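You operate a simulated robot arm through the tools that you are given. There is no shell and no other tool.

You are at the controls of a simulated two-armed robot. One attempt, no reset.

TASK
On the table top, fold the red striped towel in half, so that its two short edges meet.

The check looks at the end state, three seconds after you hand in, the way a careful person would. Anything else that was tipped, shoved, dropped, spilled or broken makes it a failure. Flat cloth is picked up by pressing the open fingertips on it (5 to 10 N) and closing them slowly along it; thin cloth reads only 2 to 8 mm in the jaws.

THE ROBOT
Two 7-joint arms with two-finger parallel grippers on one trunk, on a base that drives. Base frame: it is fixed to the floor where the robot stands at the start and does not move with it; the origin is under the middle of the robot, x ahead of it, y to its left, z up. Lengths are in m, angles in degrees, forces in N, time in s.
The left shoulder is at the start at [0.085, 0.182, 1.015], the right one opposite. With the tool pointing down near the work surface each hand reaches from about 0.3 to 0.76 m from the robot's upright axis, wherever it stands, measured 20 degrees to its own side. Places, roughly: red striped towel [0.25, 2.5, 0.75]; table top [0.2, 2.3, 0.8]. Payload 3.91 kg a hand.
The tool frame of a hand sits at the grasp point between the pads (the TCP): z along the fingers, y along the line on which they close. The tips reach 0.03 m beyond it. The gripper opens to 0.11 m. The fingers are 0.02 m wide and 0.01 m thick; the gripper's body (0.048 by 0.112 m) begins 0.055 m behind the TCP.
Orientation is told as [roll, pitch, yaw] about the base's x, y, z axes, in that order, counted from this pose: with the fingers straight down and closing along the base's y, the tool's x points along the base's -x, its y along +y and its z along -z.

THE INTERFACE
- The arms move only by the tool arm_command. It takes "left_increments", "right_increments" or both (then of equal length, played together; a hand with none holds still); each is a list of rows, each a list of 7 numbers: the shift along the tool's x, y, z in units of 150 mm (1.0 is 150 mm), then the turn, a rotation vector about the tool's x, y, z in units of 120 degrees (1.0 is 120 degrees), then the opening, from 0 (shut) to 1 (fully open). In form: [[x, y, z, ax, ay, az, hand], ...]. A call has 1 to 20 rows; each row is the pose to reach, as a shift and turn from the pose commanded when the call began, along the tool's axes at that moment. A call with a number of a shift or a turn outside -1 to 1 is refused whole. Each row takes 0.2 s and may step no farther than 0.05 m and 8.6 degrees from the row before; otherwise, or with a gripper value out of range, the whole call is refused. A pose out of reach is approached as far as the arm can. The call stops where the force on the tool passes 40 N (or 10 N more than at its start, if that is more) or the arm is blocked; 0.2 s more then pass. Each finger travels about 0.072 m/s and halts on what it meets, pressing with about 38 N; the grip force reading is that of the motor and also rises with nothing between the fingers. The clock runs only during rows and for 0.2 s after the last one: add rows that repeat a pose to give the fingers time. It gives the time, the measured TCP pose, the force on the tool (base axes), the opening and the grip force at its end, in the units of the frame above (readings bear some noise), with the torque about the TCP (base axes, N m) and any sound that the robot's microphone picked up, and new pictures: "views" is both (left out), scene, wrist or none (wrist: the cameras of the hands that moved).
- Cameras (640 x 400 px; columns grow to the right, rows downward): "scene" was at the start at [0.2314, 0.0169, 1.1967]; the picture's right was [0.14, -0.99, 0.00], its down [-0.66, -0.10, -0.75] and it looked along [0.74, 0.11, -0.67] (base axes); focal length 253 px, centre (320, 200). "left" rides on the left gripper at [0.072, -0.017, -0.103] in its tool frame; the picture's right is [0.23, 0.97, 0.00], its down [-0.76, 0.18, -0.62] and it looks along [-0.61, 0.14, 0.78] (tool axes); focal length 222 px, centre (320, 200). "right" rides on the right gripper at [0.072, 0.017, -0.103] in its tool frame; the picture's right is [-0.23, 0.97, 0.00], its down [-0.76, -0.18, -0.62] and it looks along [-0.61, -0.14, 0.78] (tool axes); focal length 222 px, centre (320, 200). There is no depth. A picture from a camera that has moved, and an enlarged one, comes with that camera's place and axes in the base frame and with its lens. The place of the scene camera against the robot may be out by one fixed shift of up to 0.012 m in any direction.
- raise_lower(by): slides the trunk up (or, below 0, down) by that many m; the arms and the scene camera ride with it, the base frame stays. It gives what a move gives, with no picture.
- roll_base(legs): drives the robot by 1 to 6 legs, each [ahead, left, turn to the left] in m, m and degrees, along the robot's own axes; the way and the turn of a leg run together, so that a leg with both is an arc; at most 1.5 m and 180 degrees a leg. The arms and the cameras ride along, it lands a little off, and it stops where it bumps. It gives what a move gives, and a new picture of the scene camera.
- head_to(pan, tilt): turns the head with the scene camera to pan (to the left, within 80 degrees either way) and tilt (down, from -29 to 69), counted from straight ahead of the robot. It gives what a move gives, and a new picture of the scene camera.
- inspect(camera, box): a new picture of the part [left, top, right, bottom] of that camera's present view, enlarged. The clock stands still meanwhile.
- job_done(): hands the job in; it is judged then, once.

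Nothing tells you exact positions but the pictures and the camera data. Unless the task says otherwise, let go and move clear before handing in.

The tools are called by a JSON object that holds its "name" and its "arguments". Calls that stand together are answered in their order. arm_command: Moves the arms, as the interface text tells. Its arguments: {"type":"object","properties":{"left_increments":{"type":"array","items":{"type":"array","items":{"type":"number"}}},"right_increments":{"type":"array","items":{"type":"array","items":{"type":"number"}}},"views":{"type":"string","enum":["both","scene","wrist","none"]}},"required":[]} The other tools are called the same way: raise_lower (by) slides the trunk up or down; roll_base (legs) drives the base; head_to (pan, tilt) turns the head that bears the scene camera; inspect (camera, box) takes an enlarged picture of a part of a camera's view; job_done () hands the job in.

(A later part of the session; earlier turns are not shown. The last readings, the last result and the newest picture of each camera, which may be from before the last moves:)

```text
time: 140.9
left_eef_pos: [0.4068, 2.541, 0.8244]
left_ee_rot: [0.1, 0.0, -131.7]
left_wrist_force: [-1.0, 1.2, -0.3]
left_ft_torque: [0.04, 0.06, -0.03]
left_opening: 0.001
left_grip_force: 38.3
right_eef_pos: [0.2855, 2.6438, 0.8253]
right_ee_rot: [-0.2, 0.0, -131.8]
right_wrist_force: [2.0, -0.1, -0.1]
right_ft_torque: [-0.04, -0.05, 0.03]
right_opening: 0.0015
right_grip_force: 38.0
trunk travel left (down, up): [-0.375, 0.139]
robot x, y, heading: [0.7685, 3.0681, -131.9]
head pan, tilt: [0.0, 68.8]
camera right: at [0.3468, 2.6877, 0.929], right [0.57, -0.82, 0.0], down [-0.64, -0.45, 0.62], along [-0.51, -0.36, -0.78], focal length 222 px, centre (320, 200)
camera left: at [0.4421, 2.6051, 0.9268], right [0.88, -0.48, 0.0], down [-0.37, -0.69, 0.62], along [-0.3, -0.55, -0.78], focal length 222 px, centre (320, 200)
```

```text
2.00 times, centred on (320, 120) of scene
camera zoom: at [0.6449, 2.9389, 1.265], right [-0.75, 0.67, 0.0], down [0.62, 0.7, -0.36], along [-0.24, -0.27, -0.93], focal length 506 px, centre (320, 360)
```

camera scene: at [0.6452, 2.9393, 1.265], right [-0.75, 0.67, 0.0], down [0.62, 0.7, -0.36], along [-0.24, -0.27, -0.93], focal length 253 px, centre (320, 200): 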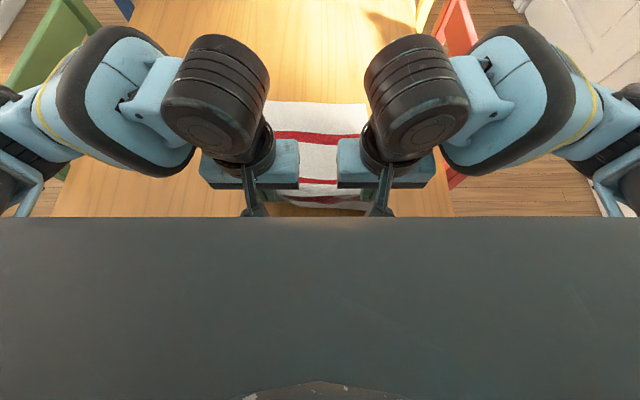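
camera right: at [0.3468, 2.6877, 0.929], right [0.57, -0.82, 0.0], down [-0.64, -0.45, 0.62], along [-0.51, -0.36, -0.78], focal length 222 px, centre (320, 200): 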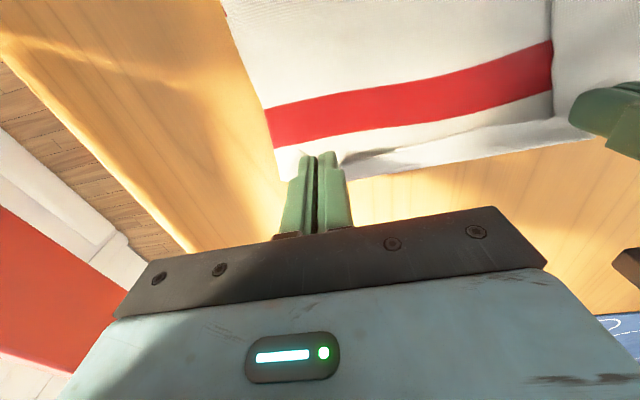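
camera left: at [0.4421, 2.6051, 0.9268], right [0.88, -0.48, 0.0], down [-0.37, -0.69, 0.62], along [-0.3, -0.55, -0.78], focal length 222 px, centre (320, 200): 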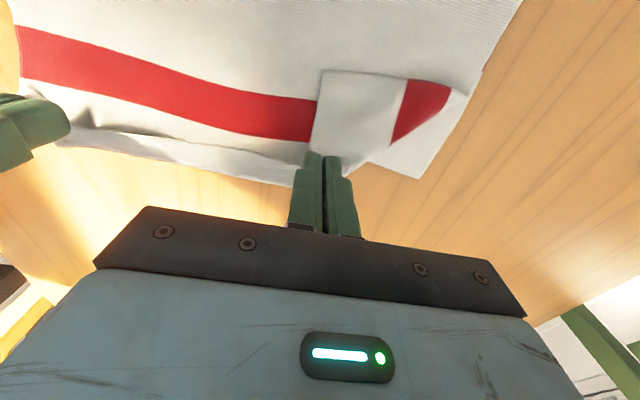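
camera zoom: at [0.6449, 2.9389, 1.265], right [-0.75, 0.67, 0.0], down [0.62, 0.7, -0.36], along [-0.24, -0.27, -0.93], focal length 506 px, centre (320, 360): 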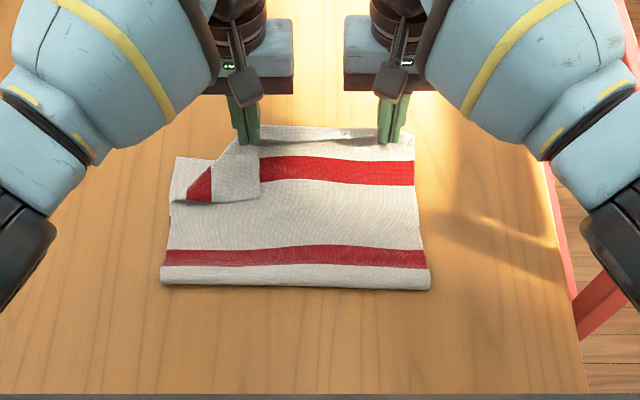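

The fold line rolled slightly too far forward again (top 0.23 vs bottom 0.20). I'll back up about 14 cm, go lower so the loop collapses, and come forward close to the table.

{"name": "arm_command", "arguments": {"left_increments": [[0.12, 0, -0.02, 0, 0, 0, 0], [0.25, 0, -0.02, 0, 0, 0, 0], [0.4, 0, 0.0, 0, 0, 0, 0], [0.55, 0, 0.0, 0, 0, 0, 0], [0.7, 0, 0.0, 0, 0, 0, 0], [0.85, 0, 0.02, 0, 0, 0, 0], [1.0, 0, 0.06, 0, 0, 0, 0], [1.0, 0, 0.15, 0, 0, 0, 0], [1.0, 0, 0.17, 0, 0, 0, 0]], "right_increments": [[0.12, 0, -0.02, 0, 0, 0, 0], [0.25, 0, -0.02, 0, 0, 0, 0], [0.4, 0, 0.0, 0, 0, 0, 0], [0.55, 0, 0.0, 0, 0, 0, 0], [0.7, 0, 0.0, 0, 0, 0, 0], [0.85, 0, 0.02, 0, 0, 0, 0], [1.0, 0, 0.06, 0, 0, 0, 0], [1.0, 0, 0.15, 0, 0, 0, 0], [1.0, 0, 0.17, 0, 0, 0, 0]], "views": "wrist"}}

{"name": "inspect", "arguments": {"camera": "scene", "box": [180, 20, 460, 220]}}

```text
time: 142.9
left_eef_pos: [0.5074, 2.6523, 0.7994]
left_ee_rot: [0.0, 0.0, -131.6]
left_wrist_force: [-1.3, 0.8, -0.4]
left_ft_torque: [0.01, -0.04, -0.04]
left_opening: 0.001
left_grip_force: 37.9
right_eef_pos: [0.3854, 2.7594, 0.8013]
right_ee_rot: [-0.2, 0.0, -131.8]
right_wrist_force: [1.1, -0.9, 1.0]
right_ft_torque: [-0.02, -0.02, 0.0]
right_opening: 0.0012
right_grip_force: 37.9
trunk travel left (down, up): [-0.375, 0.139]
robot x, y, heading: [0.769, 3.063, -131.6]
head pan, tilt: [0.0, 68.8]
camera right: at [0.4476, 2.8006, 0.9047], right [0.57, -0.82, 0.0], down [-0.64, -0.45, 0.62], along [-0.51, -0.36, -0.78], focal length 222 px, centre (320, 200)
camera left: at [0.5415, 2.7165, 0.9015], right [0.88, -0.48, 0.0], down [-0.37, -0.69, 0.62], along [-0.3, -0.55, -0.78], focal length 222 px, centre (320, 200)
```

right: 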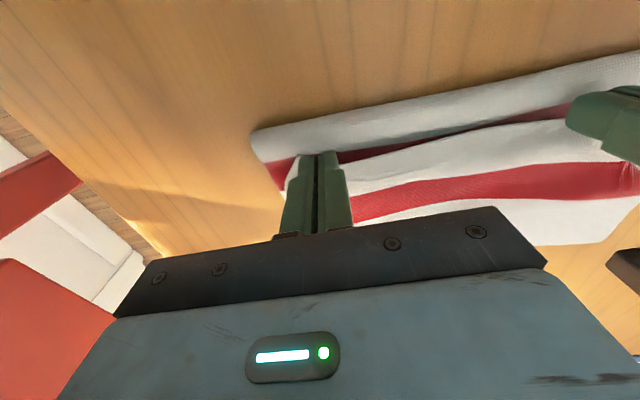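
left: 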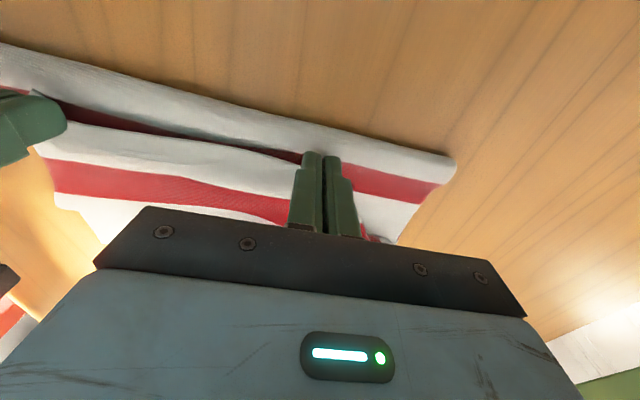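

```text
2.00 times, centred on (320, 120) of scene
camera zoom: at [0.6448, 2.9388, 1.2649], right [-0.75, 0.67, 0.0], down [0.62, 0.7, -0.36], along [-0.24, -0.27, -0.93], focal length 506 px, centre (320, 360)
```

zoom: 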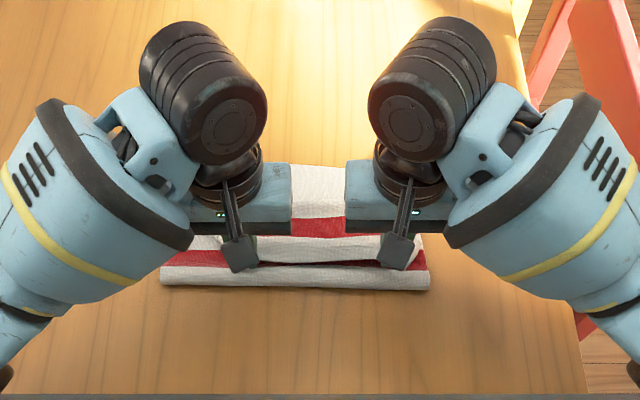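

{"name": "arm_command", "arguments": {"left_increments": [[0.05, 0, -0.2, 0, 0, 0, 0], [0.15, 0, -0.4, 0, 0, 0, 0], [0.3, 0, -0.58, 0, 0, 0, 0], [0.47, 0, -0.667, 0, 0, 0, 0], [0.64, 0, -0.667, 0, 0, 0, 0], [0.82, 0, -0.667, 0, 0, 0, 0], [1.0, 0, -0.667, 0, 0, 0, 0], [1.0, 0, -0.667, 0, 0, 0, 0]], "right_increments": [[0.05, 0, -0.2, 0, 0, 0, 0], [0.15, 0, -0.4, 0, 0, 0, 0], [0.3, 0, -0.58, 0, 0, 0, 0], [0.47, 0, -0.667, 0, 0, 0, 0], [0.64, 0, -0.667, 0, 0, 0, 0], [0.82, 0, -0.667, 0, 0, 0, 0], [1.0, 0, -0.667, 0, 0, 0, 0], [1.0, 0, -0.667, 0, 0, 0, 0]], "views": "wrist"}}

{"name": "inspect", "arguments": {"camera": "scene", "box": [180, 20, 460, 220]}}

```text
time: 144.7
left_eef_pos: [0.6082, 2.7621, 0.8986]
left_ee_rot: [0.0, 0.1, -131.8]
left_wrist_force: [-2.3, 2.0, 0.2]
left_ft_torque: [0.07, 0.05, -0.07]
left_opening: 0.001
left_grip_force: 38.1
right_eef_pos: [0.4855, 2.8698, 0.9022]
right_ee_rot: [-0.2, 0.0, -131.9]
right_wrist_force: [1.8, -2.3, 0.1]
right_ft_torque: [-0.07, -0.09, 0.01]
right_opening: 0.0011
right_grip_force: 37.6
trunk travel left (down, up): [-0.375, 0.139]
robot x, y, heading: [0.7691, 3.0681, -131.7]
head pan, tilt: [0.0, 68.8]
camera right: at [0.5471, 2.9113, 1.0044], right [0.57, -0.82, 0.0], down [-0.64, -0.45, 0.62], along [-0.51, -0.36, -0.78], focal length 222 px, centre (320, 200)
camera left: at [0.6424, 2.8272, 1.0012], right [0.88, -0.48, 0.0], down [-0.37, -0.69, 0.62], along [-0.3, -0.55, -0.78], focal length 222 px, centre (320, 200)
```

right: 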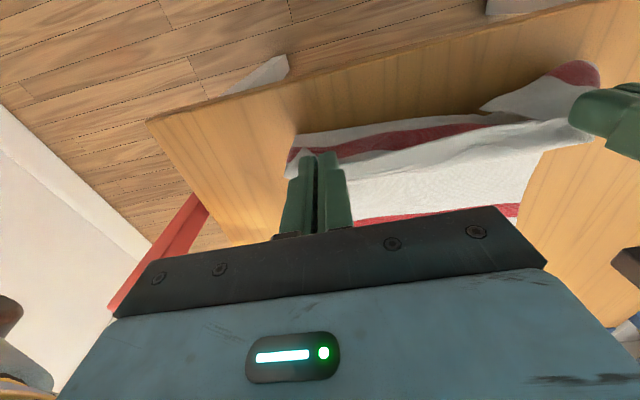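
left: 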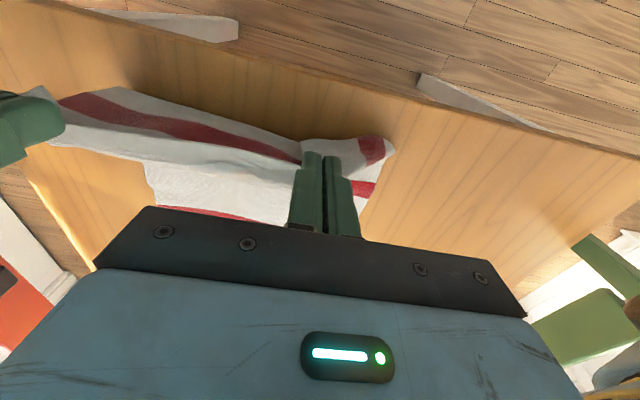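

```text
2.00 times, centred on (320, 120) of scene
camera zoom: at [0.6444, 2.9384, 1.2649], right [-0.75, 0.67, 0.0], down [0.62, 0.7, -0.36], along [-0.24, -0.27, -0.93], focal length 506 px, centre (320, 360)
```

zoom: 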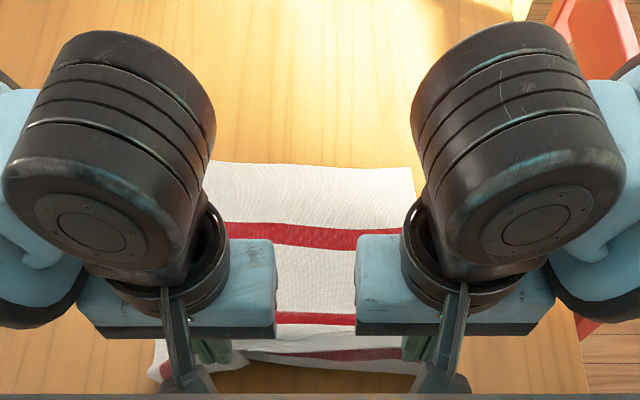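

The lower layer is flat again with its far edge at u≈2.15. Now I'll bring the edge forward and low, hugging the table so the fold line stays back.

{"name": "arm_command", "arguments": {"left_increments": [[-0.1, 0, 0.15, 0, 0, 0, 0], [-0.2, 0, 0.3, 0, 0, 0, 0], [-0.32, 0, 0.42, 0, 0, 0, 0], [-0.45, 0, 0.52, 0, 0, 0, 0], [-0.58, 0, 0.57, 0, 0, 0, 0], [-0.72, 0, 0.58, 0, 0, 0, 0], [-0.86, 0, 0.58, 0, 0, 0, 0], [-1.0, 0, 0.58, 0, 0, 0, 0], [-1.0, 0, 0.58, 0, 0, 0, 0]], "right_increments": [[-0.1, 0, 0.15, 0, 0, 0, 0], [-0.2, 0, 0.3, 0, 0, 0, 0], [-0.32, 0, 0.42, 0, 0, 0, 0], [-0.45, 0, 0.52, 0, 0, 0, 0], [-0.58, 0, 0.57, 0, 0, 0, 0], [-0.72, 0, 0.58, 0, 0, 0, 0], [-0.86, 0, 0.58, 0, 0, 0, 0], [-1.0, 0, 0.58, 0, 0, 0, 0], [-1.0, 0, 0.58, 0, 0, 0, 0]], "views": "wrist"}}

{"name": "inspect", "arguments": {"camera": "scene", "box": [180, 20, 460, 220]}}

```text
time: 146.7
left_eef_pos: [0.507, 2.6521, 0.8116]
left_ee_rot: [0.0, 0.0, -131.7]
left_wrist_force: [-0.7, 0.8, 0.0]
left_ft_torque: [0.01, 0.08, 0.0]
left_opening: 0.0008
left_grip_force: 38.2
right_eef_pos: [0.3888, 2.7591, 0.8139]
right_ee_rot: [-0.2, 0.0, -131.9]
right_wrist_force: [0.4, -1.1, -0.7]
right_ft_torque: [-0.01, -0.02, 0.03]
right_opening: 0.0012
right_grip_force: 37.8
trunk travel left (down, up): [-0.375, 0.139]
robot x, y, heading: [0.7703, 3.0692, -131.9]
head pan, tilt: [0.0, 68.8]
camera right: at [0.4483, 2.7998, 0.9161], right [0.57, -0.82, 0.0], down [-0.64, -0.45, 0.62], along [-0.51, -0.36, -0.78], focal length 222 px, centre (320, 200)
camera left: at [0.5428, 2.7171, 0.9146], right [0.88, -0.48, 0.0], down [-0.37, -0.69, 0.62], along [-0.3, -0.55, -0.78], focal length 222 px, centre (320, 200)
```

right: 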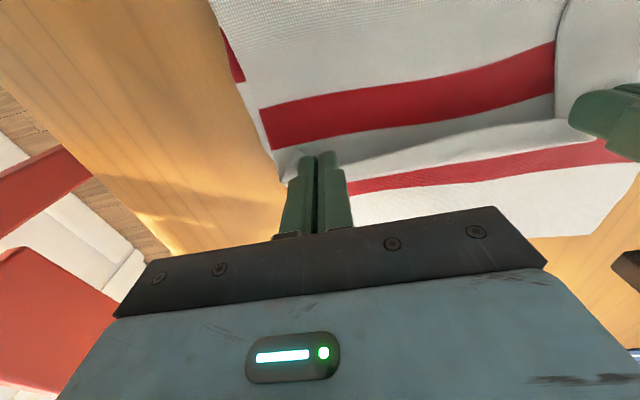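
left: 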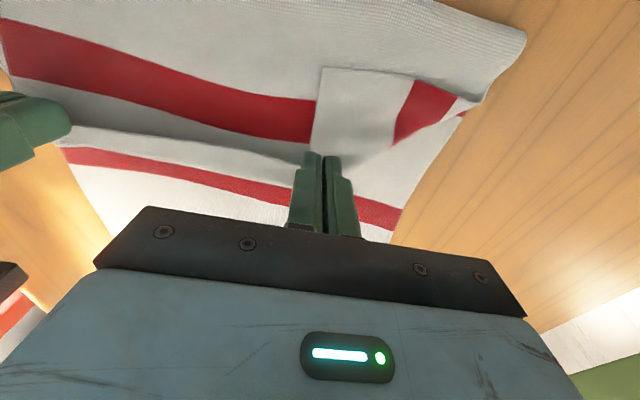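

```text
2.00 times, centred on (320, 120) of scene
camera zoom: at [0.6449, 2.9389, 1.265], right [-0.75, 0.67, 0.0], down [0.62, 0.7, -0.36], along [-0.24, -0.27, -0.93], focal length 506 px, centre (320, 360)
```

zoom: 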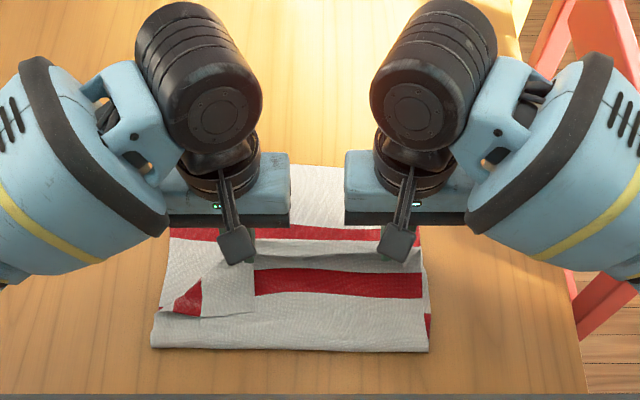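

Much better: the fold line is well back (u≈2.41) and the lower layer is flat. Continuing forward low to the far edge.

{"name": "arm_command", "arguments": {"left_increments": [[-0.12, 0, 0, 0, 0, 0, 0], [-0.25, 0, 0, 0, 0, 0, 0], [-0.38, 0, 0, 0, 0, 0, 0], [-0.51, 0, 0, 0, 0, 0, 0], [-0.64, 0, 0, 0, 0, 0, 0], [-0.77, 0, 0, 0, 0, 0, 0], [-0.89, 0, 0, 0, 0, 0, 0], [-1.0, 0, 0, 0, 0, 0, 0], [-1.0, 0, 0, 0, 0, 0, 0]], "right_increments": [[-0.12, 0, 0, 0, 0, 0, 0], [-0.25, 0, 0, 0, 0, 0, 0], [-0.38, 0, 0, 0, 0, 0, 0], [-0.51, 0, 0, 0, 0, 0, 0], [-0.64, 0, 0, 0, 0, 0, 0], [-0.77, 0, 0, 0, 0, 0, 0], [-0.89, 0, 0, 0, 0, 0, 0], [-1.0, 0, 0, 0, 0, 0, 0], [-1.0, 0, 0, 0, 0, 0, 0]], "views": "wrist"}}

{"name": "inspect", "arguments": {"camera": "scene", "box": [200, 60, 420, 200]}}

```text
time: 148.7
left_eef_pos: [0.4063, 2.5401, 0.8125]
left_ee_rot: [0.0, 0.0, -131.8]
left_wrist_force: [-0.8, 1.3, -0.3]
left_ft_torque: [0.03, 0.04, -0.02]
left_opening: 0.001
left_grip_force: 37.9
right_eef_pos: [0.2863, 2.647, 0.8147]
right_ee_rot: [-0.2, 0.0, -131.9]
right_wrist_force: [1.1, -0.8, -0.5]
right_ft_torque: [-0.03, -0.04, -0.02]
right_opening: 0.001
right_grip_force: 38.0
trunk travel left (down, up): [-0.375, 0.139]
robot x, y, heading: [0.7695, 3.0681, -131.6]
head pan, tilt: [0.0, 68.8]
camera right: at [0.3474, 2.6884, 0.9174], right [0.57, -0.82, 0.0], down [-0.64, -0.45, 0.62], along [-0.51, -0.36, -0.78], focal length 222 px, centre (320, 200)
camera left: at [0.4413, 2.605, 0.9164], right [0.88, -0.48, 0.0], down [-0.37, -0.69, 0.62], along [-0.3, -0.55, -0.78], focal length 222 px, centre (320, 200)
```

right: 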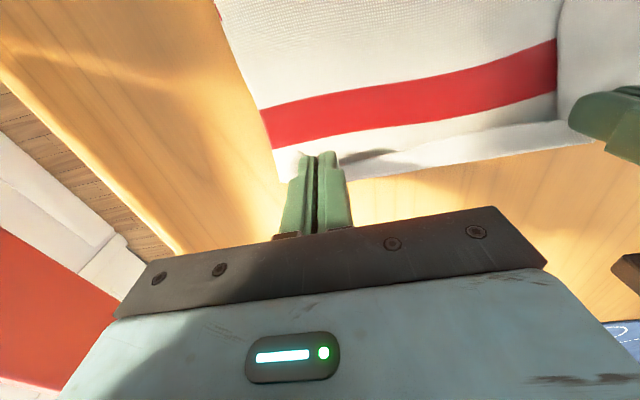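
left: 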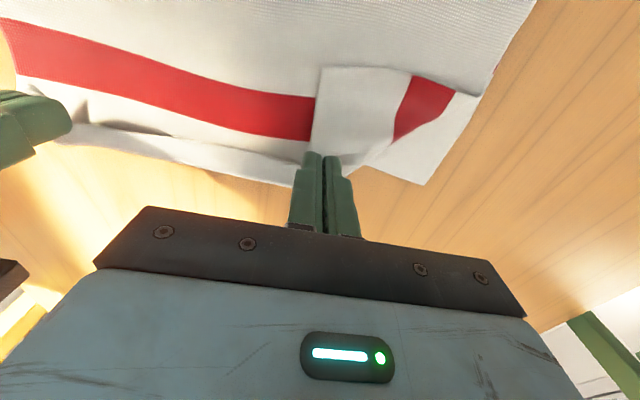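

```text
2.86 times, centred on (310, 130) of scene
camera zoom: at [0.6448, 2.9388, 1.2649], right [-0.75, 0.67, 0.0], down [0.62, 0.7, -0.36], along [-0.24, -0.27, -0.93], focal length 723 px, centre (349, 400)
```

zoom: 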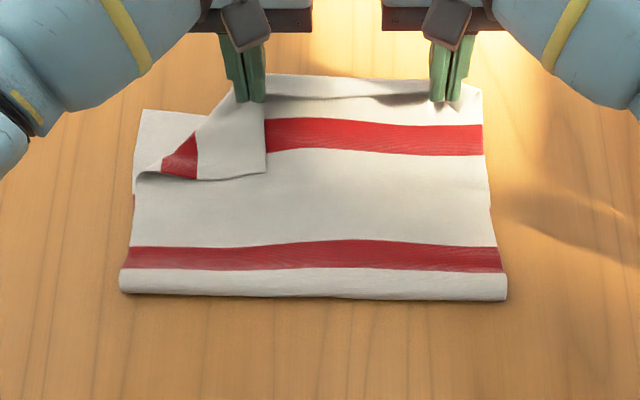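

The near edge is now just short of the far edge. I'll move the last 2 cm forward and lower the edge onto the far edge.

{"name": "arm_command", "arguments": {"left_increments": [[-0.04, 0, 0.03, 0, 0, 0, 0], [-0.08, 0, 0.07, 0, 0, 0, 0], [-0.12, 0, 0.11, 0, 0, 0, 0], [-0.13, 0, 0.15, 0, 0, 0, 0], [-0.13, 0, 0.165, 0, 0, 0, 0], [-0.13, 0, 0.165, 0, 0, 0, 0]], "right_increments": [[-0.04, 0, 0.03, 0, 0, 0, 0], [-0.08, 0, 0.07, 0, 0, 0, 0], [-0.12, 0, 0.11, 0, 0, 0, 0], [-0.13, 0, 0.15, 0, 0, 0, 0], [-0.13, 0, 0.18, 0, 0, 0, 0], [-0.13, 0, 0.18, 0, 0, 0, 0]], "views": "wrist"}}

{"name": "inspect", "arguments": {"camera": "scene", "box": [200, 60, 420, 200]}}

```text
time: 150.1
left_eef_pos: [0.3952, 2.5271, 0.789]
left_ee_rot: [-0.1, 0.0, -131.7]
left_wrist_force: [-1.4, 2.0, 0.1]
left_ft_torque: [0.04, 0.05, -0.01]
left_opening: 0.001
left_grip_force: 38.3
right_eef_pos: [0.2723, 2.6314, 0.7869]
right_ee_rot: [-0.2, 0.0, -131.8]
right_wrist_force: [0.8, -1.8, -1.1]
right_ft_torque: [-0.06, -0.01, -0.04]
right_opening: 0.0012
right_grip_force: 38.3
trunk travel left (down, up): [-0.375, 0.139]
robot x, y, heading: [0.7674, 3.0681, -131.6]
head pan, tilt: [0.0, 68.8]
camera right: at [0.3345, 2.6735, 0.8898], right [0.57, -0.82, 0.0], down [-0.64, -0.45, 0.62], along [-0.51, -0.36, -0.78], focal length 222 px, centre (320, 200)
camera left: at [0.4297, 2.5908, 0.8917], right [0.88, -0.48, 0.0], down [-0.37, -0.69, 0.62], along [-0.3, -0.55, -0.78], focal length 222 px, centre (320, 200)
```

right: 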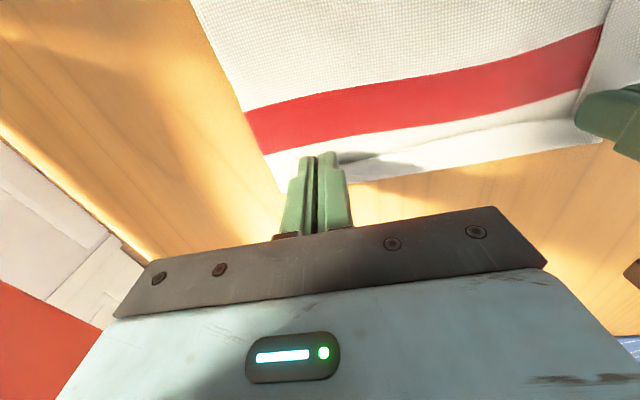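
left: 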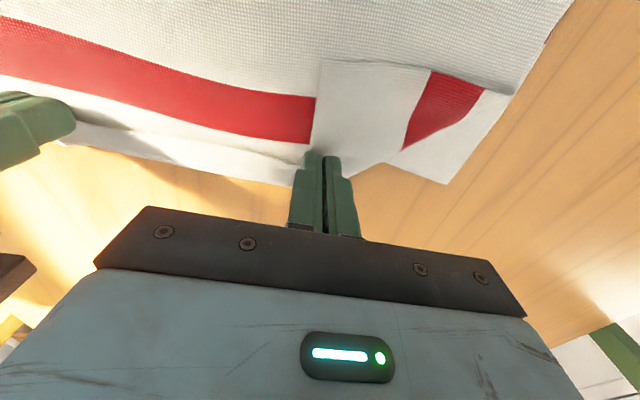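

```text
2.86 times, centred on (310, 130) of scene
camera zoom: at [0.6447, 2.9387, 1.2649], right [-0.75, 0.67, 0.0], down [0.62, 0.7, -0.36], along [-0.24, -0.27, -0.93], focal length 723 px, centre (349, 400)
```

zoom: 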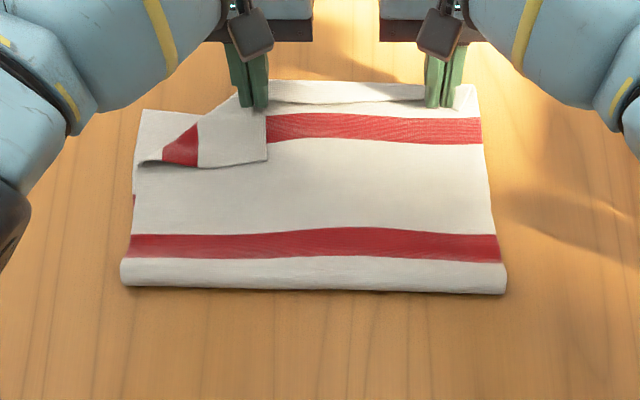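

{"name": "arm_command", "arguments": {"right_increments": [[0, 0, 0.01, 0, 0, 0, 0], [0, 0, 0.02, 0, 0, 0, 0], [0, 0, 0.02, 0, 0, 0, 0]], "views": "none"}}

```text
time: 150.9
left_eef_pos: [0.3952, 2.5261, 0.7882]
left_ee_rot: [0.0, -0.1, -131.8]
left_wrist_force: [-2.1, 1.5, 0.3]
left_ft_torque: [0.06, 0.06, -0.05]
left_opening: 0.001
left_grip_force: 37.7
right_eef_pos: [0.2744, 2.632, 0.7847]
right_ee_rot: [-0.1, -0.1, -131.8]
right_wrist_force: [0.5, -1.2, -0.6]
right_ft_torque: [-0.06, -0.03, 0.01]
right_opening: 0.0012
right_grip_force: 38.3
trunk travel left (down, up): [-0.375, 0.139]
robot x, y, heading: [0.7678, 3.0676, -131.7]
head pan, tilt: [0.0, 68.8]
```

{"name": "arm_command", "arguments": {"right_increments": [[0, 0, 0.008, 0, 0, 0, 0], [0, 0, 0.012, 0, 0, 0, 0], [0, 0, 0.012, 0, 0, 0, 0]], "views": "none"}}

```text
time: 151.7
left_eef_pos: [0.3955, 2.5258, 0.7894]
left_ee_rot: [0.0, 0.0, -131.6]
left_wrist_force: [-0.6, 0.0, -0.3]
left_ft_torque: [0.01, 0.02, -0.04]
left_opening: 0.001
left_grip_force: 38.0
right_eef_pos: [0.2735, 2.6325, 0.7816]
right_ee_rot: [-0.2, 0.1, -131.9]
right_wrist_force: [1.3, -0.5, 0.4]
right_ft_torque: [-0.04, -0.06, 0.03]
right_opening: 0.0012
right_grip_force: 37.7
trunk travel left (down, up): [-0.375, 0.139]
robot x, y, heading: [0.7667, 3.0687, -131.7]
head pan, tilt: [0.0, 68.8]
```

{"name": "arm_command", "arguments": {"right_increments": [[0, 0, 0.005, 0, 0, 0, 0], [0, 0, 0.005, 0, 0, 0, 0.04], [0, 0, 0.005, 0, 0, 0, 0.08], [0, 0, 0.005, 0, 0, 0, 0.12], [0, 0, 0.005, 0, 0, 0, 0.16], [0, 0, 0.005, 0, 0, 0, 0.2], [0, 0, 0.005, 0, 0, 0, 0.25], [0, 0, 0.005, 0, 0, 0, 0.3], [0, 0, 0.005, 0, 0, 0, 0.35], [0, 0, 0.005, 0, 0, 0, 0.4], [0, 0, 0.005, 0, 0, 0, 0.4]], "views": "wrist"}}

{"name": "inspect", "arguments": {"camera": "right", "box": [180, 0, 600, 250]}}

{"name": "inspect", "arguments": {"camera": "scene", "box": [200, 60, 420, 200]}}

```text
time: 154.1
left_eef_pos: [0.3952, 2.5258, 0.788]
left_ee_rot: [0.1, 0.0, -131.8]
left_wrist_force: [0.0, -0.1, 0.4]
left_ft_torque: [0.01, -0.01, -0.01]
left_opening: 0.001
left_grip_force: 38.3
right_eef_pos: [0.2745, 2.6317, 0.7816]
right_ee_rot: [-0.2, 0.0, -131.8]
right_wrist_force: [1.5, -1.7, 5.1]
right_ft_torque: [-0.01, 0.01, 0.0]
right_opening: 0.0427
right_grip_force: 0.0
trunk travel left (down, up): [-0.375, 0.139]
robot x, y, heading: [0.767, 3.0651, -131.6]
head pan, tilt: [0.0, 68.8]
camera right: at [0.3349, 2.6732, 0.8849], right [0.57, -0.82, 0.0], down [-0.64, -0.45, 0.62], along [-0.51, -0.36, -0.78], focal length 222 px, centre (320, 200)
```

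right: 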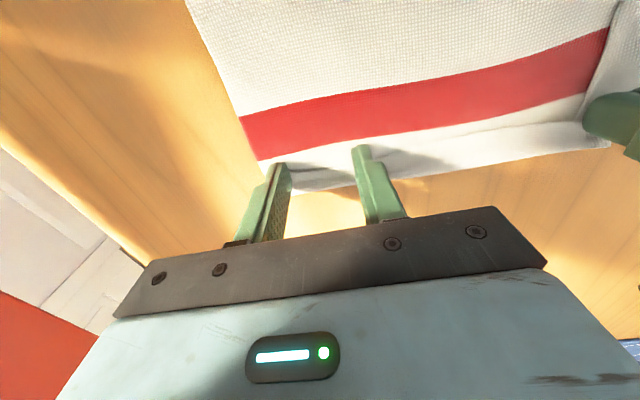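

```text
1.52 times, centred on (390, 125) of right
camera zoom: at [0.3349, 2.6732, 0.8849], right [0.57, -0.82, 0.0], down [-0.64, -0.45, 0.62], along [-0.51, -0.36, -0.78], focal length 338 px, centre (213, 314)
```

zoom: 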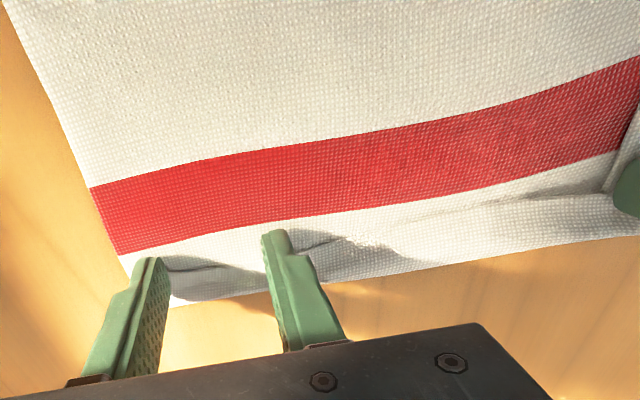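

```text
2.86 times, centred on (310, 130) of scene
camera zoom: at [0.645, 2.9388, 1.265], right [-0.75, 0.67, 0.0], down [0.62, 0.7, -0.36], along [-0.24, -0.27, -0.93], focal length 723 px, centre (349, 400)
```

zoom: 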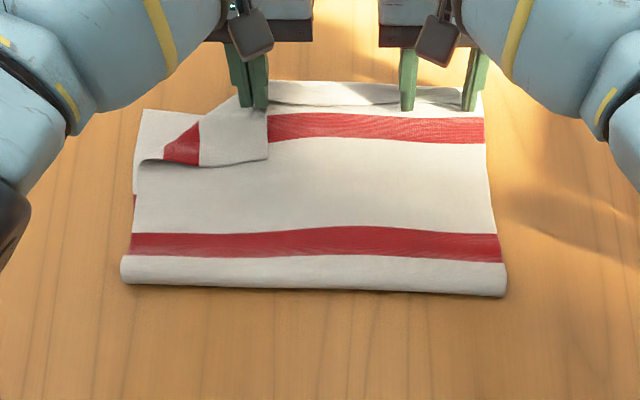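

{"name": "arm_command", "arguments": {"right_increments": [[0, 0, -0.1, 0, 0, 0, 0.4], [0, 0, -0.25, 0, 0, 0, 0.4], [0, 0, -0.45, 0, 0, 0, 0.4], [0.1, -0.1, -0.65, 0, 0, 0, 0.4], [0.3, -0.2, -0.65, 0, 0, 0, 0.4], [0.3, -0.2, -0.65, 0, 0, 0, 0.4]], "views": "wrist"}}

{"name": "inspect", "arguments": {"camera": "right", "box": [180, 0, 600, 250]}}

{"name": "inspect", "arguments": {"camera": "scene", "box": [200, 60, 420, 200]}}

```text
time: 155.5
left_eef_pos: [0.3948, 2.5262, 0.7879]
left_ee_rot: [0.0, 0.0, -131.7]
left_wrist_force: [0.6, -0.5, 0.1]
left_ft_torque: [0.04, -0.01, -0.03]
left_opening: 0.0009
left_grip_force: 38.4
right_eef_pos: [0.2826, 2.6851, 0.8827]
right_ee_rot: [-0.2, 0.1, -131.8]
right_wrist_force: [0.0, 0.1, -0.5]
right_ft_torque: [0.04, -0.02, 0.02]
right_opening: 0.0439
right_grip_force: 0.1
trunk travel left (down, up): [-0.375, 0.139]
robot x, y, heading: [0.7646, 3.0669, -131.6]
head pan, tilt: [0.0, 68.8]
camera right: at [0.3431, 2.7273, 0.9848], right [0.57, -0.82, 0.0], down [-0.64, -0.45, 0.62], along [-0.51, -0.36, -0.78], focal length 222 px, centre (320, 200)
```

right: 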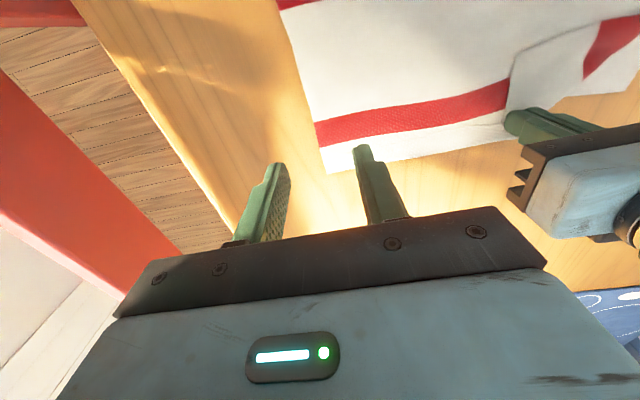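

```text
1.52 times, centred on (390, 125) of right
camera zoom: at [0.3431, 2.7273, 0.9848], right [0.57, -0.82, 0.0], down [-0.64, -0.45, 0.62], along [-0.51, -0.36, -0.78], focal length 338 px, centre (213, 314)
```

zoom: 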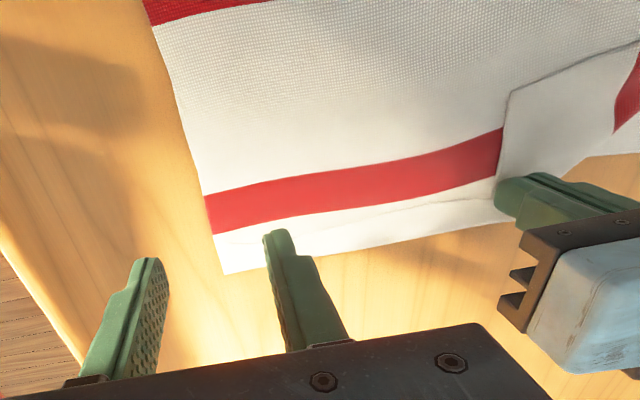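

```text
2.86 times, centred on (310, 130) of scene
camera zoom: at [0.6452, 2.938, 1.2649], right [-0.75, 0.66, 0.0], down [0.62, 0.7, -0.36], along [-0.24, -0.27, -0.93], focal length 723 px, centre (349, 400)
```

zoom: 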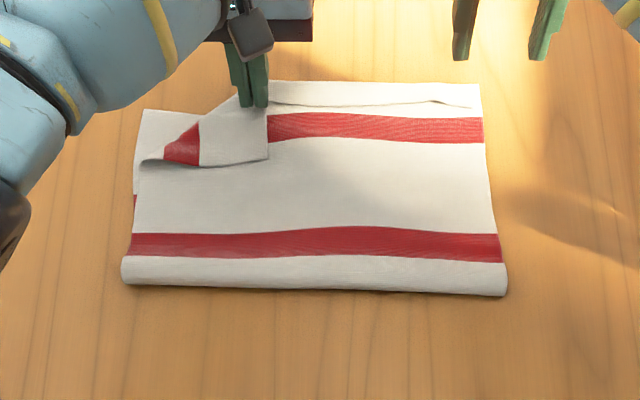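

The right side lies flat and neat. On the left there is a dog-ear: the towel's corner is folded over on top. I'll release the left hand while pressing lightly so the pinch spreads out.

{"name": "arm_command", "arguments": {"left_increments": [[0, 0, 0.01, 0, 0, 0, 0], [0, 0, 0.018, 0, 0, 0, 0], [0, 0, 0.018, 0, 0, 0, 0]], "views": "none"}}

```text
time: 156.3
left_eef_pos: [0.3943, 2.5266, 0.7865]
left_ee_rot: [0.0, -0.2, -131.9]
left_wrist_force: [-0.8, 0.1, 2.1]
left_ft_torque: [-0.01, 0.06, -0.02]
left_opening: 0.0009
left_grip_force: 38.0
right_eef_pos: [0.2811, 2.6866, 0.8818]
right_ee_rot: [-0.2, 0.0, -131.9]
right_wrist_force: [-0.4, -1.0, -0.5]
right_ft_torque: [-0.06, -0.01, 0.0]
right_opening: 0.044
right_grip_force: 0.1
trunk travel left (down, up): [-0.375, 0.139]
robot x, y, heading: [0.7661, 3.0713, -132.1]
head pan, tilt: [0.0, 68.8]
```

{"name": "arm_command", "arguments": {"left_increments": [[0, 0, 0.006, 0, 0, 0, 0], [0, 0, 0.006, 0, 0, 0, 0.04], [0, 0, 0.006, 0, 0, 0, 0.08], [0, 0, 0.006, 0, 0, 0, 0.12], [0, 0, 0.006, 0, 0, 0, 0.16], [0, 0, 0.006, 0, 0, 0, 0.2], [0, 0, 0.006, 0, 0, 0, 0.25], [0, 0, 0.006, 0, 0, 0, 0.3], [0, 0, 0.006, 0, 0, 0, 0.35], [0, 0, 0.006, 0, 0, 0, 0.35], [0, 0, -0.1, 0, 0, 0, 0.35], [0, 0, -0.3, 0, 0, 0, 0.35], [0.2, 0.15, -0.5, 0, 0, 0, 0.35], [0.4, 0.3, -0.65, 0, 0, 0, 0.35], [0.4, 0.3, -0.65, 0, 0, 0, 0.35]], "views": "wrist"}}

{"name": "inspect", "arguments": {"camera": "scene", "box": [200, 60, 420, 200]}}

```text
time: 159.5
left_eef_pos: [0.4687, 2.5423, 0.8836]
left_ee_rot: [0.0, 0.1, -131.7]
left_wrist_force: [0.3, -0.6, 0.0]
left_ft_torque: [-0.02, -0.02, 0.01]
left_opening: 0.0385
left_grip_force: 0.0
right_eef_pos: [0.2802, 2.6873, 0.8828]
right_ee_rot: [-0.2, 0.0, -131.8]
right_wrist_force: [-0.4, 0.6, 0.5]
right_ft_torque: [0.01, -0.02, 0.01]
right_opening: 0.0439
right_grip_force: 0.1
trunk travel left (down, up): [-0.375, 0.139]
robot x, y, heading: [0.7665, 3.068, -131.5]
head pan, tilt: [0.0, 68.8]
camera left: at [0.5026, 2.6066, 0.9854], right [0.88, -0.48, 0.0], down [-0.38, -0.69, 0.62], along [-0.3, -0.55, -0.78], focal length 222 px, centre (320, 200)
```

left: 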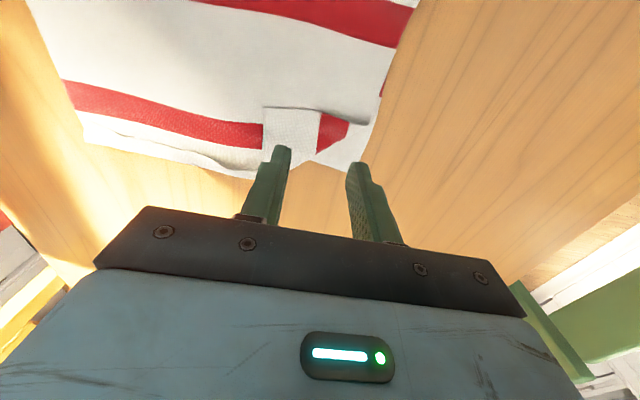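

```text
2.86 times, centred on (310, 130) of scene
camera zoom: at [0.6439, 2.939, 1.2649], right [-0.75, 0.67, 0.0], down [0.62, 0.7, -0.36], along [-0.24, -0.27, -0.93], focal length 723 px, centre (349, 400)
```

zoom: 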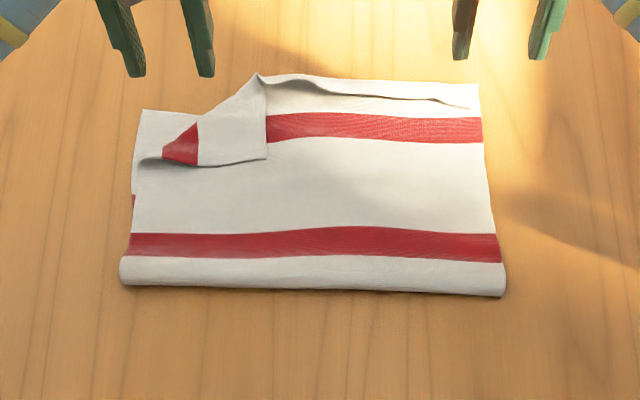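

{"name": "inspect", "arguments": {"camera": "scene", "box": [235, 75, 315, 125]}}

{"name": "inspect", "arguments": {"camera": "left", "box": [60, 60, 440, 220]}}

```text
8.00 times, centred on (275, 100) of scene
camera zoom: at [0.6439, 2.939, 1.2649], right [-0.75, 0.67, 0.0], down [0.62, 0.7, -0.36], along [-0.24, -0.27, -0.93], focal length 2024 px, centre (680, 1000)
```

zoom: 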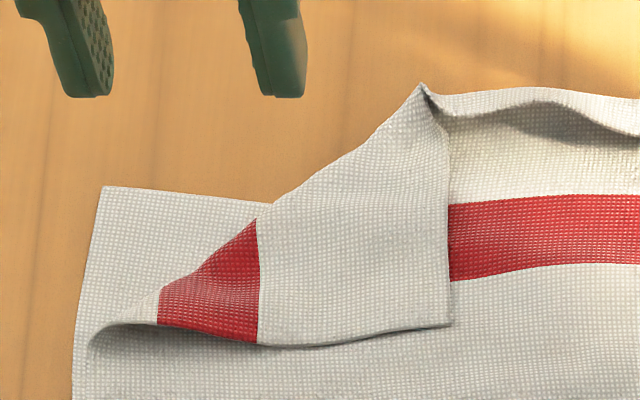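

```text
1.68 times, centred on (250, 140) of left
camera zoom: at [0.5026, 2.6066, 0.9854], right [0.88, -0.48, 0.0], down [-0.38, -0.69, 0.62], along [-0.3, -0.55, -0.78], focal length 374 px, centre (438, 301)
```

zoom: 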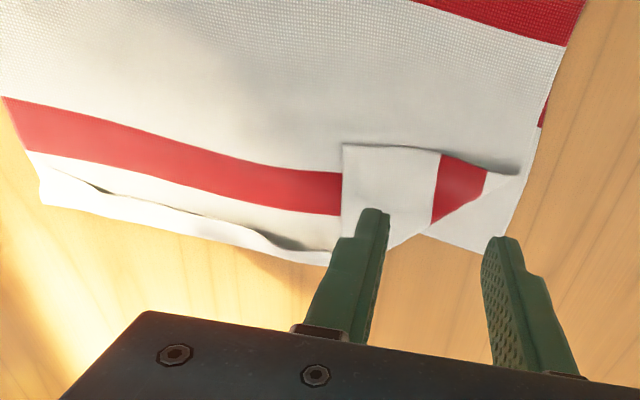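

I can see it clearly: the top layer's edge overshoots the lower edge by 3–5 cm, and the left corner is a simple dog-ear. I'll first press both closed fingertips on the top layer and drag it back toward me about 3.5 cm.

{"name": "arm_command", "arguments": {"left_increments": [[0.14, -0.13, 0, 0, 0, 0, 0.1], [0.283, -0.263, 0, 0, 0, 0, 0], [0.283, -0.263, 0.15, 0, 0, 0, 0], [0.283, -0.263, 0.3, 0, 0, 0, 0], [0.283, -0.263, 0.42, 0, 0, 0, 0], [0.283, -0.263, 0.52, 0, 0, 0, 0], [0.283, -0.263, 0.52, 0, 0, 0, 0]], "right_increments": [[0.2, 0.11, 0, 0, 0, 0, 0.1], [0.4, 0.218, 0, 0, 0, 0, 0], [0.4, 0.218, 0.15, 0, 0, 0, 0], [0.4, 0.218, 0.3, 0, 0, 0, 0], [0.4, 0.218, 0.42, 0, 0, 0, 0], [0.4, 0.218, 0.52, 0, 0, 0, 0], [0.4, 0.218, 0.52, 0, 0, 0, 0]], "views": "none"}}

{"name": "inspect", "arguments": {"camera": "scene", "box": [200, 60, 420, 200]}}

```text
time: 161.1
left_eef_pos: [0.4674, 2.5983, 0.8042]
left_ee_rot: [0.0, -0.1, -131.7]
left_wrist_force: [0.2, 0.0, -0.8]
left_ft_torque: [-0.02, -0.02, -0.01]
left_opening: 0.0001
left_grip_force: 37.6
right_eef_pos: [0.3451, 2.7088, 0.8013]
right_ee_rot: [-0.3, 0.0, -131.8]
right_wrist_force: [-0.4, -0.3, -0.2]
right_ft_torque: [0.0, -0.01, -0.01]
right_opening: 0.0
right_grip_force: 37.8
trunk travel left (down, up): [-0.375, 0.139]
robot x, y, heading: [0.7705, 3.0677, -131.6]
head pan, tilt: [0.0, 68.8]
```

```text
2.86 times, centred on (310, 130) of scene
camera zoom: at [0.6447, 2.9387, 1.2649], right [-0.75, 0.67, 0.0], down [0.62, 0.7, -0.36], along [-0.24, -0.27, -0.93], focal length 723 px, centre (349, 400)
```

zoom: 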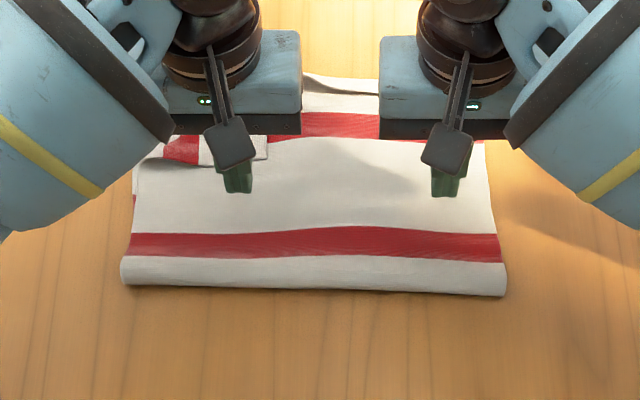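

{"name": "arm_command", "arguments": {"left_increments": [[0, 0, 0.02, 0, 0, 0, 0], [0, 0, 0.04, 0, 0, 0, 0], [0, 0, 0.06, 0, 0, 0, 0], [0, 0, 0.075, 0, 0, 0, 0], [0, 0, 0.075, 0, 0, 0, 0]], "right_increments": [[0, 0, 0.02, 0, 0, 0, 0], [0, 0, 0.04, 0, 0, 0, 0], [0, 0, 0.055, 0, 0, 0, 0], [0, 0, 0.06, 0, 0, 0, 0], [0, 0, 0.06, 0, 0, 0, 0]], "views": "none"}}

```text
time: 162.3
left_eef_pos: [0.4663, 2.599, 0.7933]
left_ee_rot: [0.0, 0.0, -131.7]
left_wrist_force: [-0.6, 0.2, -0.8]
left_ft_torque: [-0.02, -0.03, -0.01]
left_opening: 0.0002
left_grip_force: 37.6
right_eef_pos: [0.3459, 2.7082, 0.7928]
right_ee_rot: [-0.2, 0.0, -131.8]
right_wrist_force: [0.1, 0.2, 0.2]
right_ft_torque: [0.02, 0.04, -0.02]
right_opening: 0.0
right_grip_force: 38.1
trunk travel left (down, up): [-0.375, 0.139]
robot x, y, heading: [0.7663, 3.0664, -131.7]
head pan, tilt: [0.0, 68.8]
```

{"name": "arm_command", "arguments": {"left_increments": [[0, 0, 0.015, 0, 0, 0, 0], [0, 0, 0.03, 0, 0, 0, 0], [0, 0, 0.035, 0, 0, 0, 0], [0, 0, 0.035, 0, 0, 0, 0]], "right_increments": [[0, 0, 0.015, 0, 0, 0, 0], [0, 0, 0.03, 0, 0, 0, 0], [0, 0, 0.035, 0, 0, 0, 0], [0, 0, 0.035, 0, 0, 0, 0]], "views": "none"}}

```text
time: 163.3
left_eef_pos: [0.4674, 2.5985, 0.788]
left_ee_rot: [0.1, 0.0, -131.7]
left_wrist_force: [-1.0, 0.2, -0.9]
left_ft_torque: [0.01, 0.01, 0.01]
left_opening: 0.0
left_grip_force: 38.0
right_eef_pos: [0.3469, 2.7077, 0.7863]
right_ee_rot: [-0.2, 0.0, -131.8]
right_wrist_force: [-0.4, 0.6, 0.1]
right_ft_torque: [0.01, 0.01, 0.03]
right_opening: 0.0003
right_grip_force: 37.7
trunk travel left (down, up): [-0.375, 0.139]
robot x, y, heading: [0.7668, 3.0685, -131.6]
head pan, tilt: [0.0, 68.8]
```

{"name": "arm_command", "arguments": {"left_increments": [[0, 0, 0.008, 0, 0, 0, 0], [0, 0, 0.016, 0, 0, 0, 0], [0, 0, 0.02, 0, 0, 0, 0], [0, 0, 0.02, 0, 0, 0, 0]], "right_increments": [[0, 0, 0.006, 0, 0, 0, 0], [0, 0, 0.01, 0, 0, 0, 0], [0, 0, 0.01, 0, 0, 0, 0], [0, 0, 0.01, 0, 0, 0, 0]], "views": "none"}}

```text
time: 164.3
left_eef_pos: [0.4669, 2.5993, 0.7854]
left_ee_rot: [0.0, 0.0, -131.7]
left_wrist_force: [0.3, -0.4, -0.9]
left_ft_torque: [0.02, -0.02, 0.02]
left_opening: 0.0
left_grip_force: 38.2
right_eef_pos: [0.3461, 2.7078, 0.7871]
right_ee_rot: [-0.2, 0.0, -131.9]
right_wrist_force: [0.4, 0.5, 0.4]
right_ft_torque: [0.03, 0.0, 0.01]
right_opening: 0.0001
right_grip_force: 37.5
trunk travel left (down, up): [-0.375, 0.139]
robot x, y, heading: [0.7636, 3.069, -131.8]
head pan, tilt: [0.0, 68.8]
```

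{"name": "arm_command", "arguments": {"left_increments": [[0, 0, 0.006, 0, 0, 0, 0], [0, 0, 0.01, 0, 0, 0, 0], [0, 0, 0.01, 0, 0, 0, 0]], "right_increments": [[0, 0, 0.006, 0, 0, 0, 0], [0, 0, 0.012, 0, 0, 0, 0], [0, 0, 0.012, 0, 0, 0, 0]], "views": "none"}}

```text
time: 165.1
left_eef_pos: [0.4665, 2.5997, 0.7833]
left_ee_rot: [0.0, 0.0, -131.8]
left_wrist_force: [-0.4, 0.2, -0.7]
left_ft_torque: [0.01, 0.01, 0.0]
left_opening: 0.0001
left_grip_force: 37.7
right_eef_pos: [0.3453, 2.7093, 0.784]
right_ee_rot: [-0.1, 0.0, -131.7]
right_wrist_force: [0.0, -0.7, 0.1]
right_ft_torque: [0.01, 0.01, 0.01]
right_opening: 0.0
right_grip_force: 37.7
trunk travel left (down, up): [-0.375, 0.139]
robot x, y, heading: [0.7682, 3.0739, -131.7]
head pan, tilt: [0.0, 68.8]
```

{"name": "arm_command", "arguments": {"left_increments": [[0, 0, 0.006, 0, 0, 0, 0], [0, 0, 0.006, 0, 0, 0, 0], [0, 0, 0.006, 0, 0, 0, 0]], "right_increments": [[0, 0, 0.006, 0, 0, 0, 0], [0, 0, 0.01, 0, 0, 0, 0], [0, 0, 0.01, 0, 0, 0, 0]], "views": "none"}}

```text
time: 165.9
left_eef_pos: [0.4664, 2.5983, 0.7821]
left_ee_rot: [0.0, 0.0, -131.7]
left_wrist_force: [0.5, -0.6, 1.3]
left_ft_torque: [0.01, -0.01, -0.01]
left_opening: 0.0
left_grip_force: 37.7
right_eef_pos: [0.3451, 2.7084, 0.7828]
right_ee_rot: [-0.2, -0.1, -131.8]
right_wrist_force: [-0.1, -0.3, 1.4]
right_ft_torque: [0.02, -0.02, 0.01]
right_opening: 0.0
right_grip_force: 37.7
trunk travel left (down, up): [-0.375, 0.139]
robot x, y, heading: [0.7723, 3.0719, -131.8]
head pan, tilt: [0.0, 68.8]
```

Light contact on both. I'll add a touch more pressure and drag the top layer back toward me.

{"name": "arm_command", "arguments": {"left_increments": [[0, 0, 0.003, 0, 0, 0, 0], [0.033, 0, 0.003, 0, 0, 0, 0], [0.067, 0, 0.003, 0, 0, 0, 0], [0.1, 0, 0.003, 0, 0, 0, 0], [0.133, 0, 0.003, 0, 0, 0, 0], [0.167, 0, 0.003, 0, 0, 0, 0], [0.2, 0, 0.003, 0, 0, 0, 0], [0.233, 0, 0.003, 0, 0, 0, 0]], "right_increments": [[0, 0, 0.003, 0, 0, 0, 0], [0.033, 0, 0.003, 0, 0, 0, 0], [0.067, 0, 0.003, 0, 0, 0, 0], [0.1, 0, 0.003, 0, 0, 0, 0], [0.133, 0, 0.003, 0, 0, 0, 0], [0.167, 0, 0.003, 0, 0, 0, 0], [0.2, 0, 0.003, 0, 0, 0, 0], [0.233, 0, 0.003, 0, 0, 0, 0]], "views": "none"}}

{"name": "inspect", "arguments": {"camera": "scene", "box": [200, 60, 420, 200]}}

```text
time: 167.7
left_eef_pos: [0.4906, 2.6248, 0.7818]
left_ee_rot: [0.0, 0.0, -131.8]
left_wrist_force: [-0.2, 0.4, -0.1]
left_ft_torque: [-0.01, 0.03, 0.01]
left_opening: 0.0
left_grip_force: 37.3
right_eef_pos: [0.3682, 2.7357, 0.7828]
right_ee_rot: [-0.3, 0.0, -131.9]
right_wrist_force: [-0.3, 0.1, 1.0]
right_ft_torque: [0.01, 0.04, 0.0]
right_opening: 0.0001
right_grip_force: 37.9
trunk travel left (down, up): [-0.375, 0.139]
robot x, y, heading: [0.7676, 3.0674, -131.5]
head pan, tilt: [0.0, 68.8]
```

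```text
2.86 times, centred on (310, 130) of scene
camera zoom: at [0.6447, 2.9388, 1.2649], right [-0.75, 0.67, 0.0], down [0.62, 0.7, -0.36], along [-0.24, -0.27, -0.93], focal length 723 px, centre (349, 400)
```

zoom: 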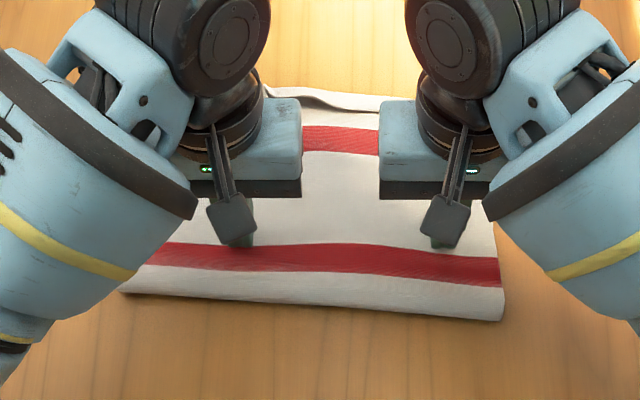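

The top layer moved back. I'll lift both hands clear and look.

{"name": "arm_command", "arguments": {"left_increments": [[0, 0, -0.1, 0, 0, 0, 0], [0, 0.1, -0.4, 0, 0, 0, 0], [0, 0.3, -0.7, 0, 0, 0, 0], [0.2, 0.6, -0.9, 0, 0, 0, 0], [0.3, 0.8, -0.9, 0, 0, 0, 0], [0.3, 0.8, -0.9, 0, 0, 0, 0]], "right_increments": [[0, 0, -0.1, 0, 0, 0, 0], [0, -0.1, -0.4, 0, 0, 0, 0], [0, -0.3, -0.7, 0, 0, 0, 0], [0.2, -0.6, -0.9, 0, 0, 0, 0], [0.3, -0.8, -0.9, 0, 0, 0, 0], [0.3, -0.8, -0.9, 0, 0, 0, 0]], "views": "none"}}

{"name": "inspect", "arguments": {"camera": "scene", "box": [200, 60, 420, 200]}}

```text
refused: row 3 steps farther than a row can; nothing moved
```

```text
2.86 times, centred on (310, 130) of scene
camera zoom: at [0.6447, 2.9388, 1.2649], right [-0.75, 0.67, 0.0], down [0.62, 0.7, -0.36], along [-0.24, -0.27, -0.93], focal length 723 px, centre (349, 400)
```

zoom: 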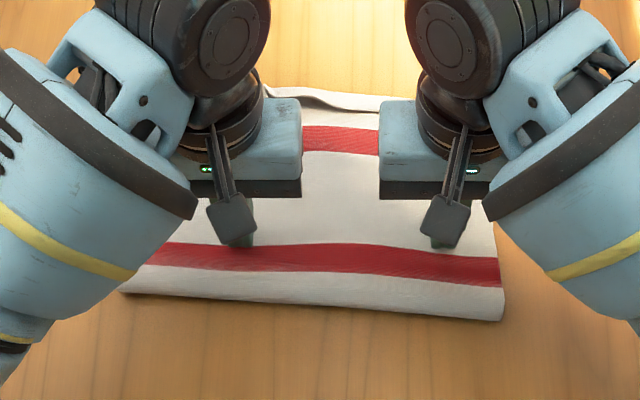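

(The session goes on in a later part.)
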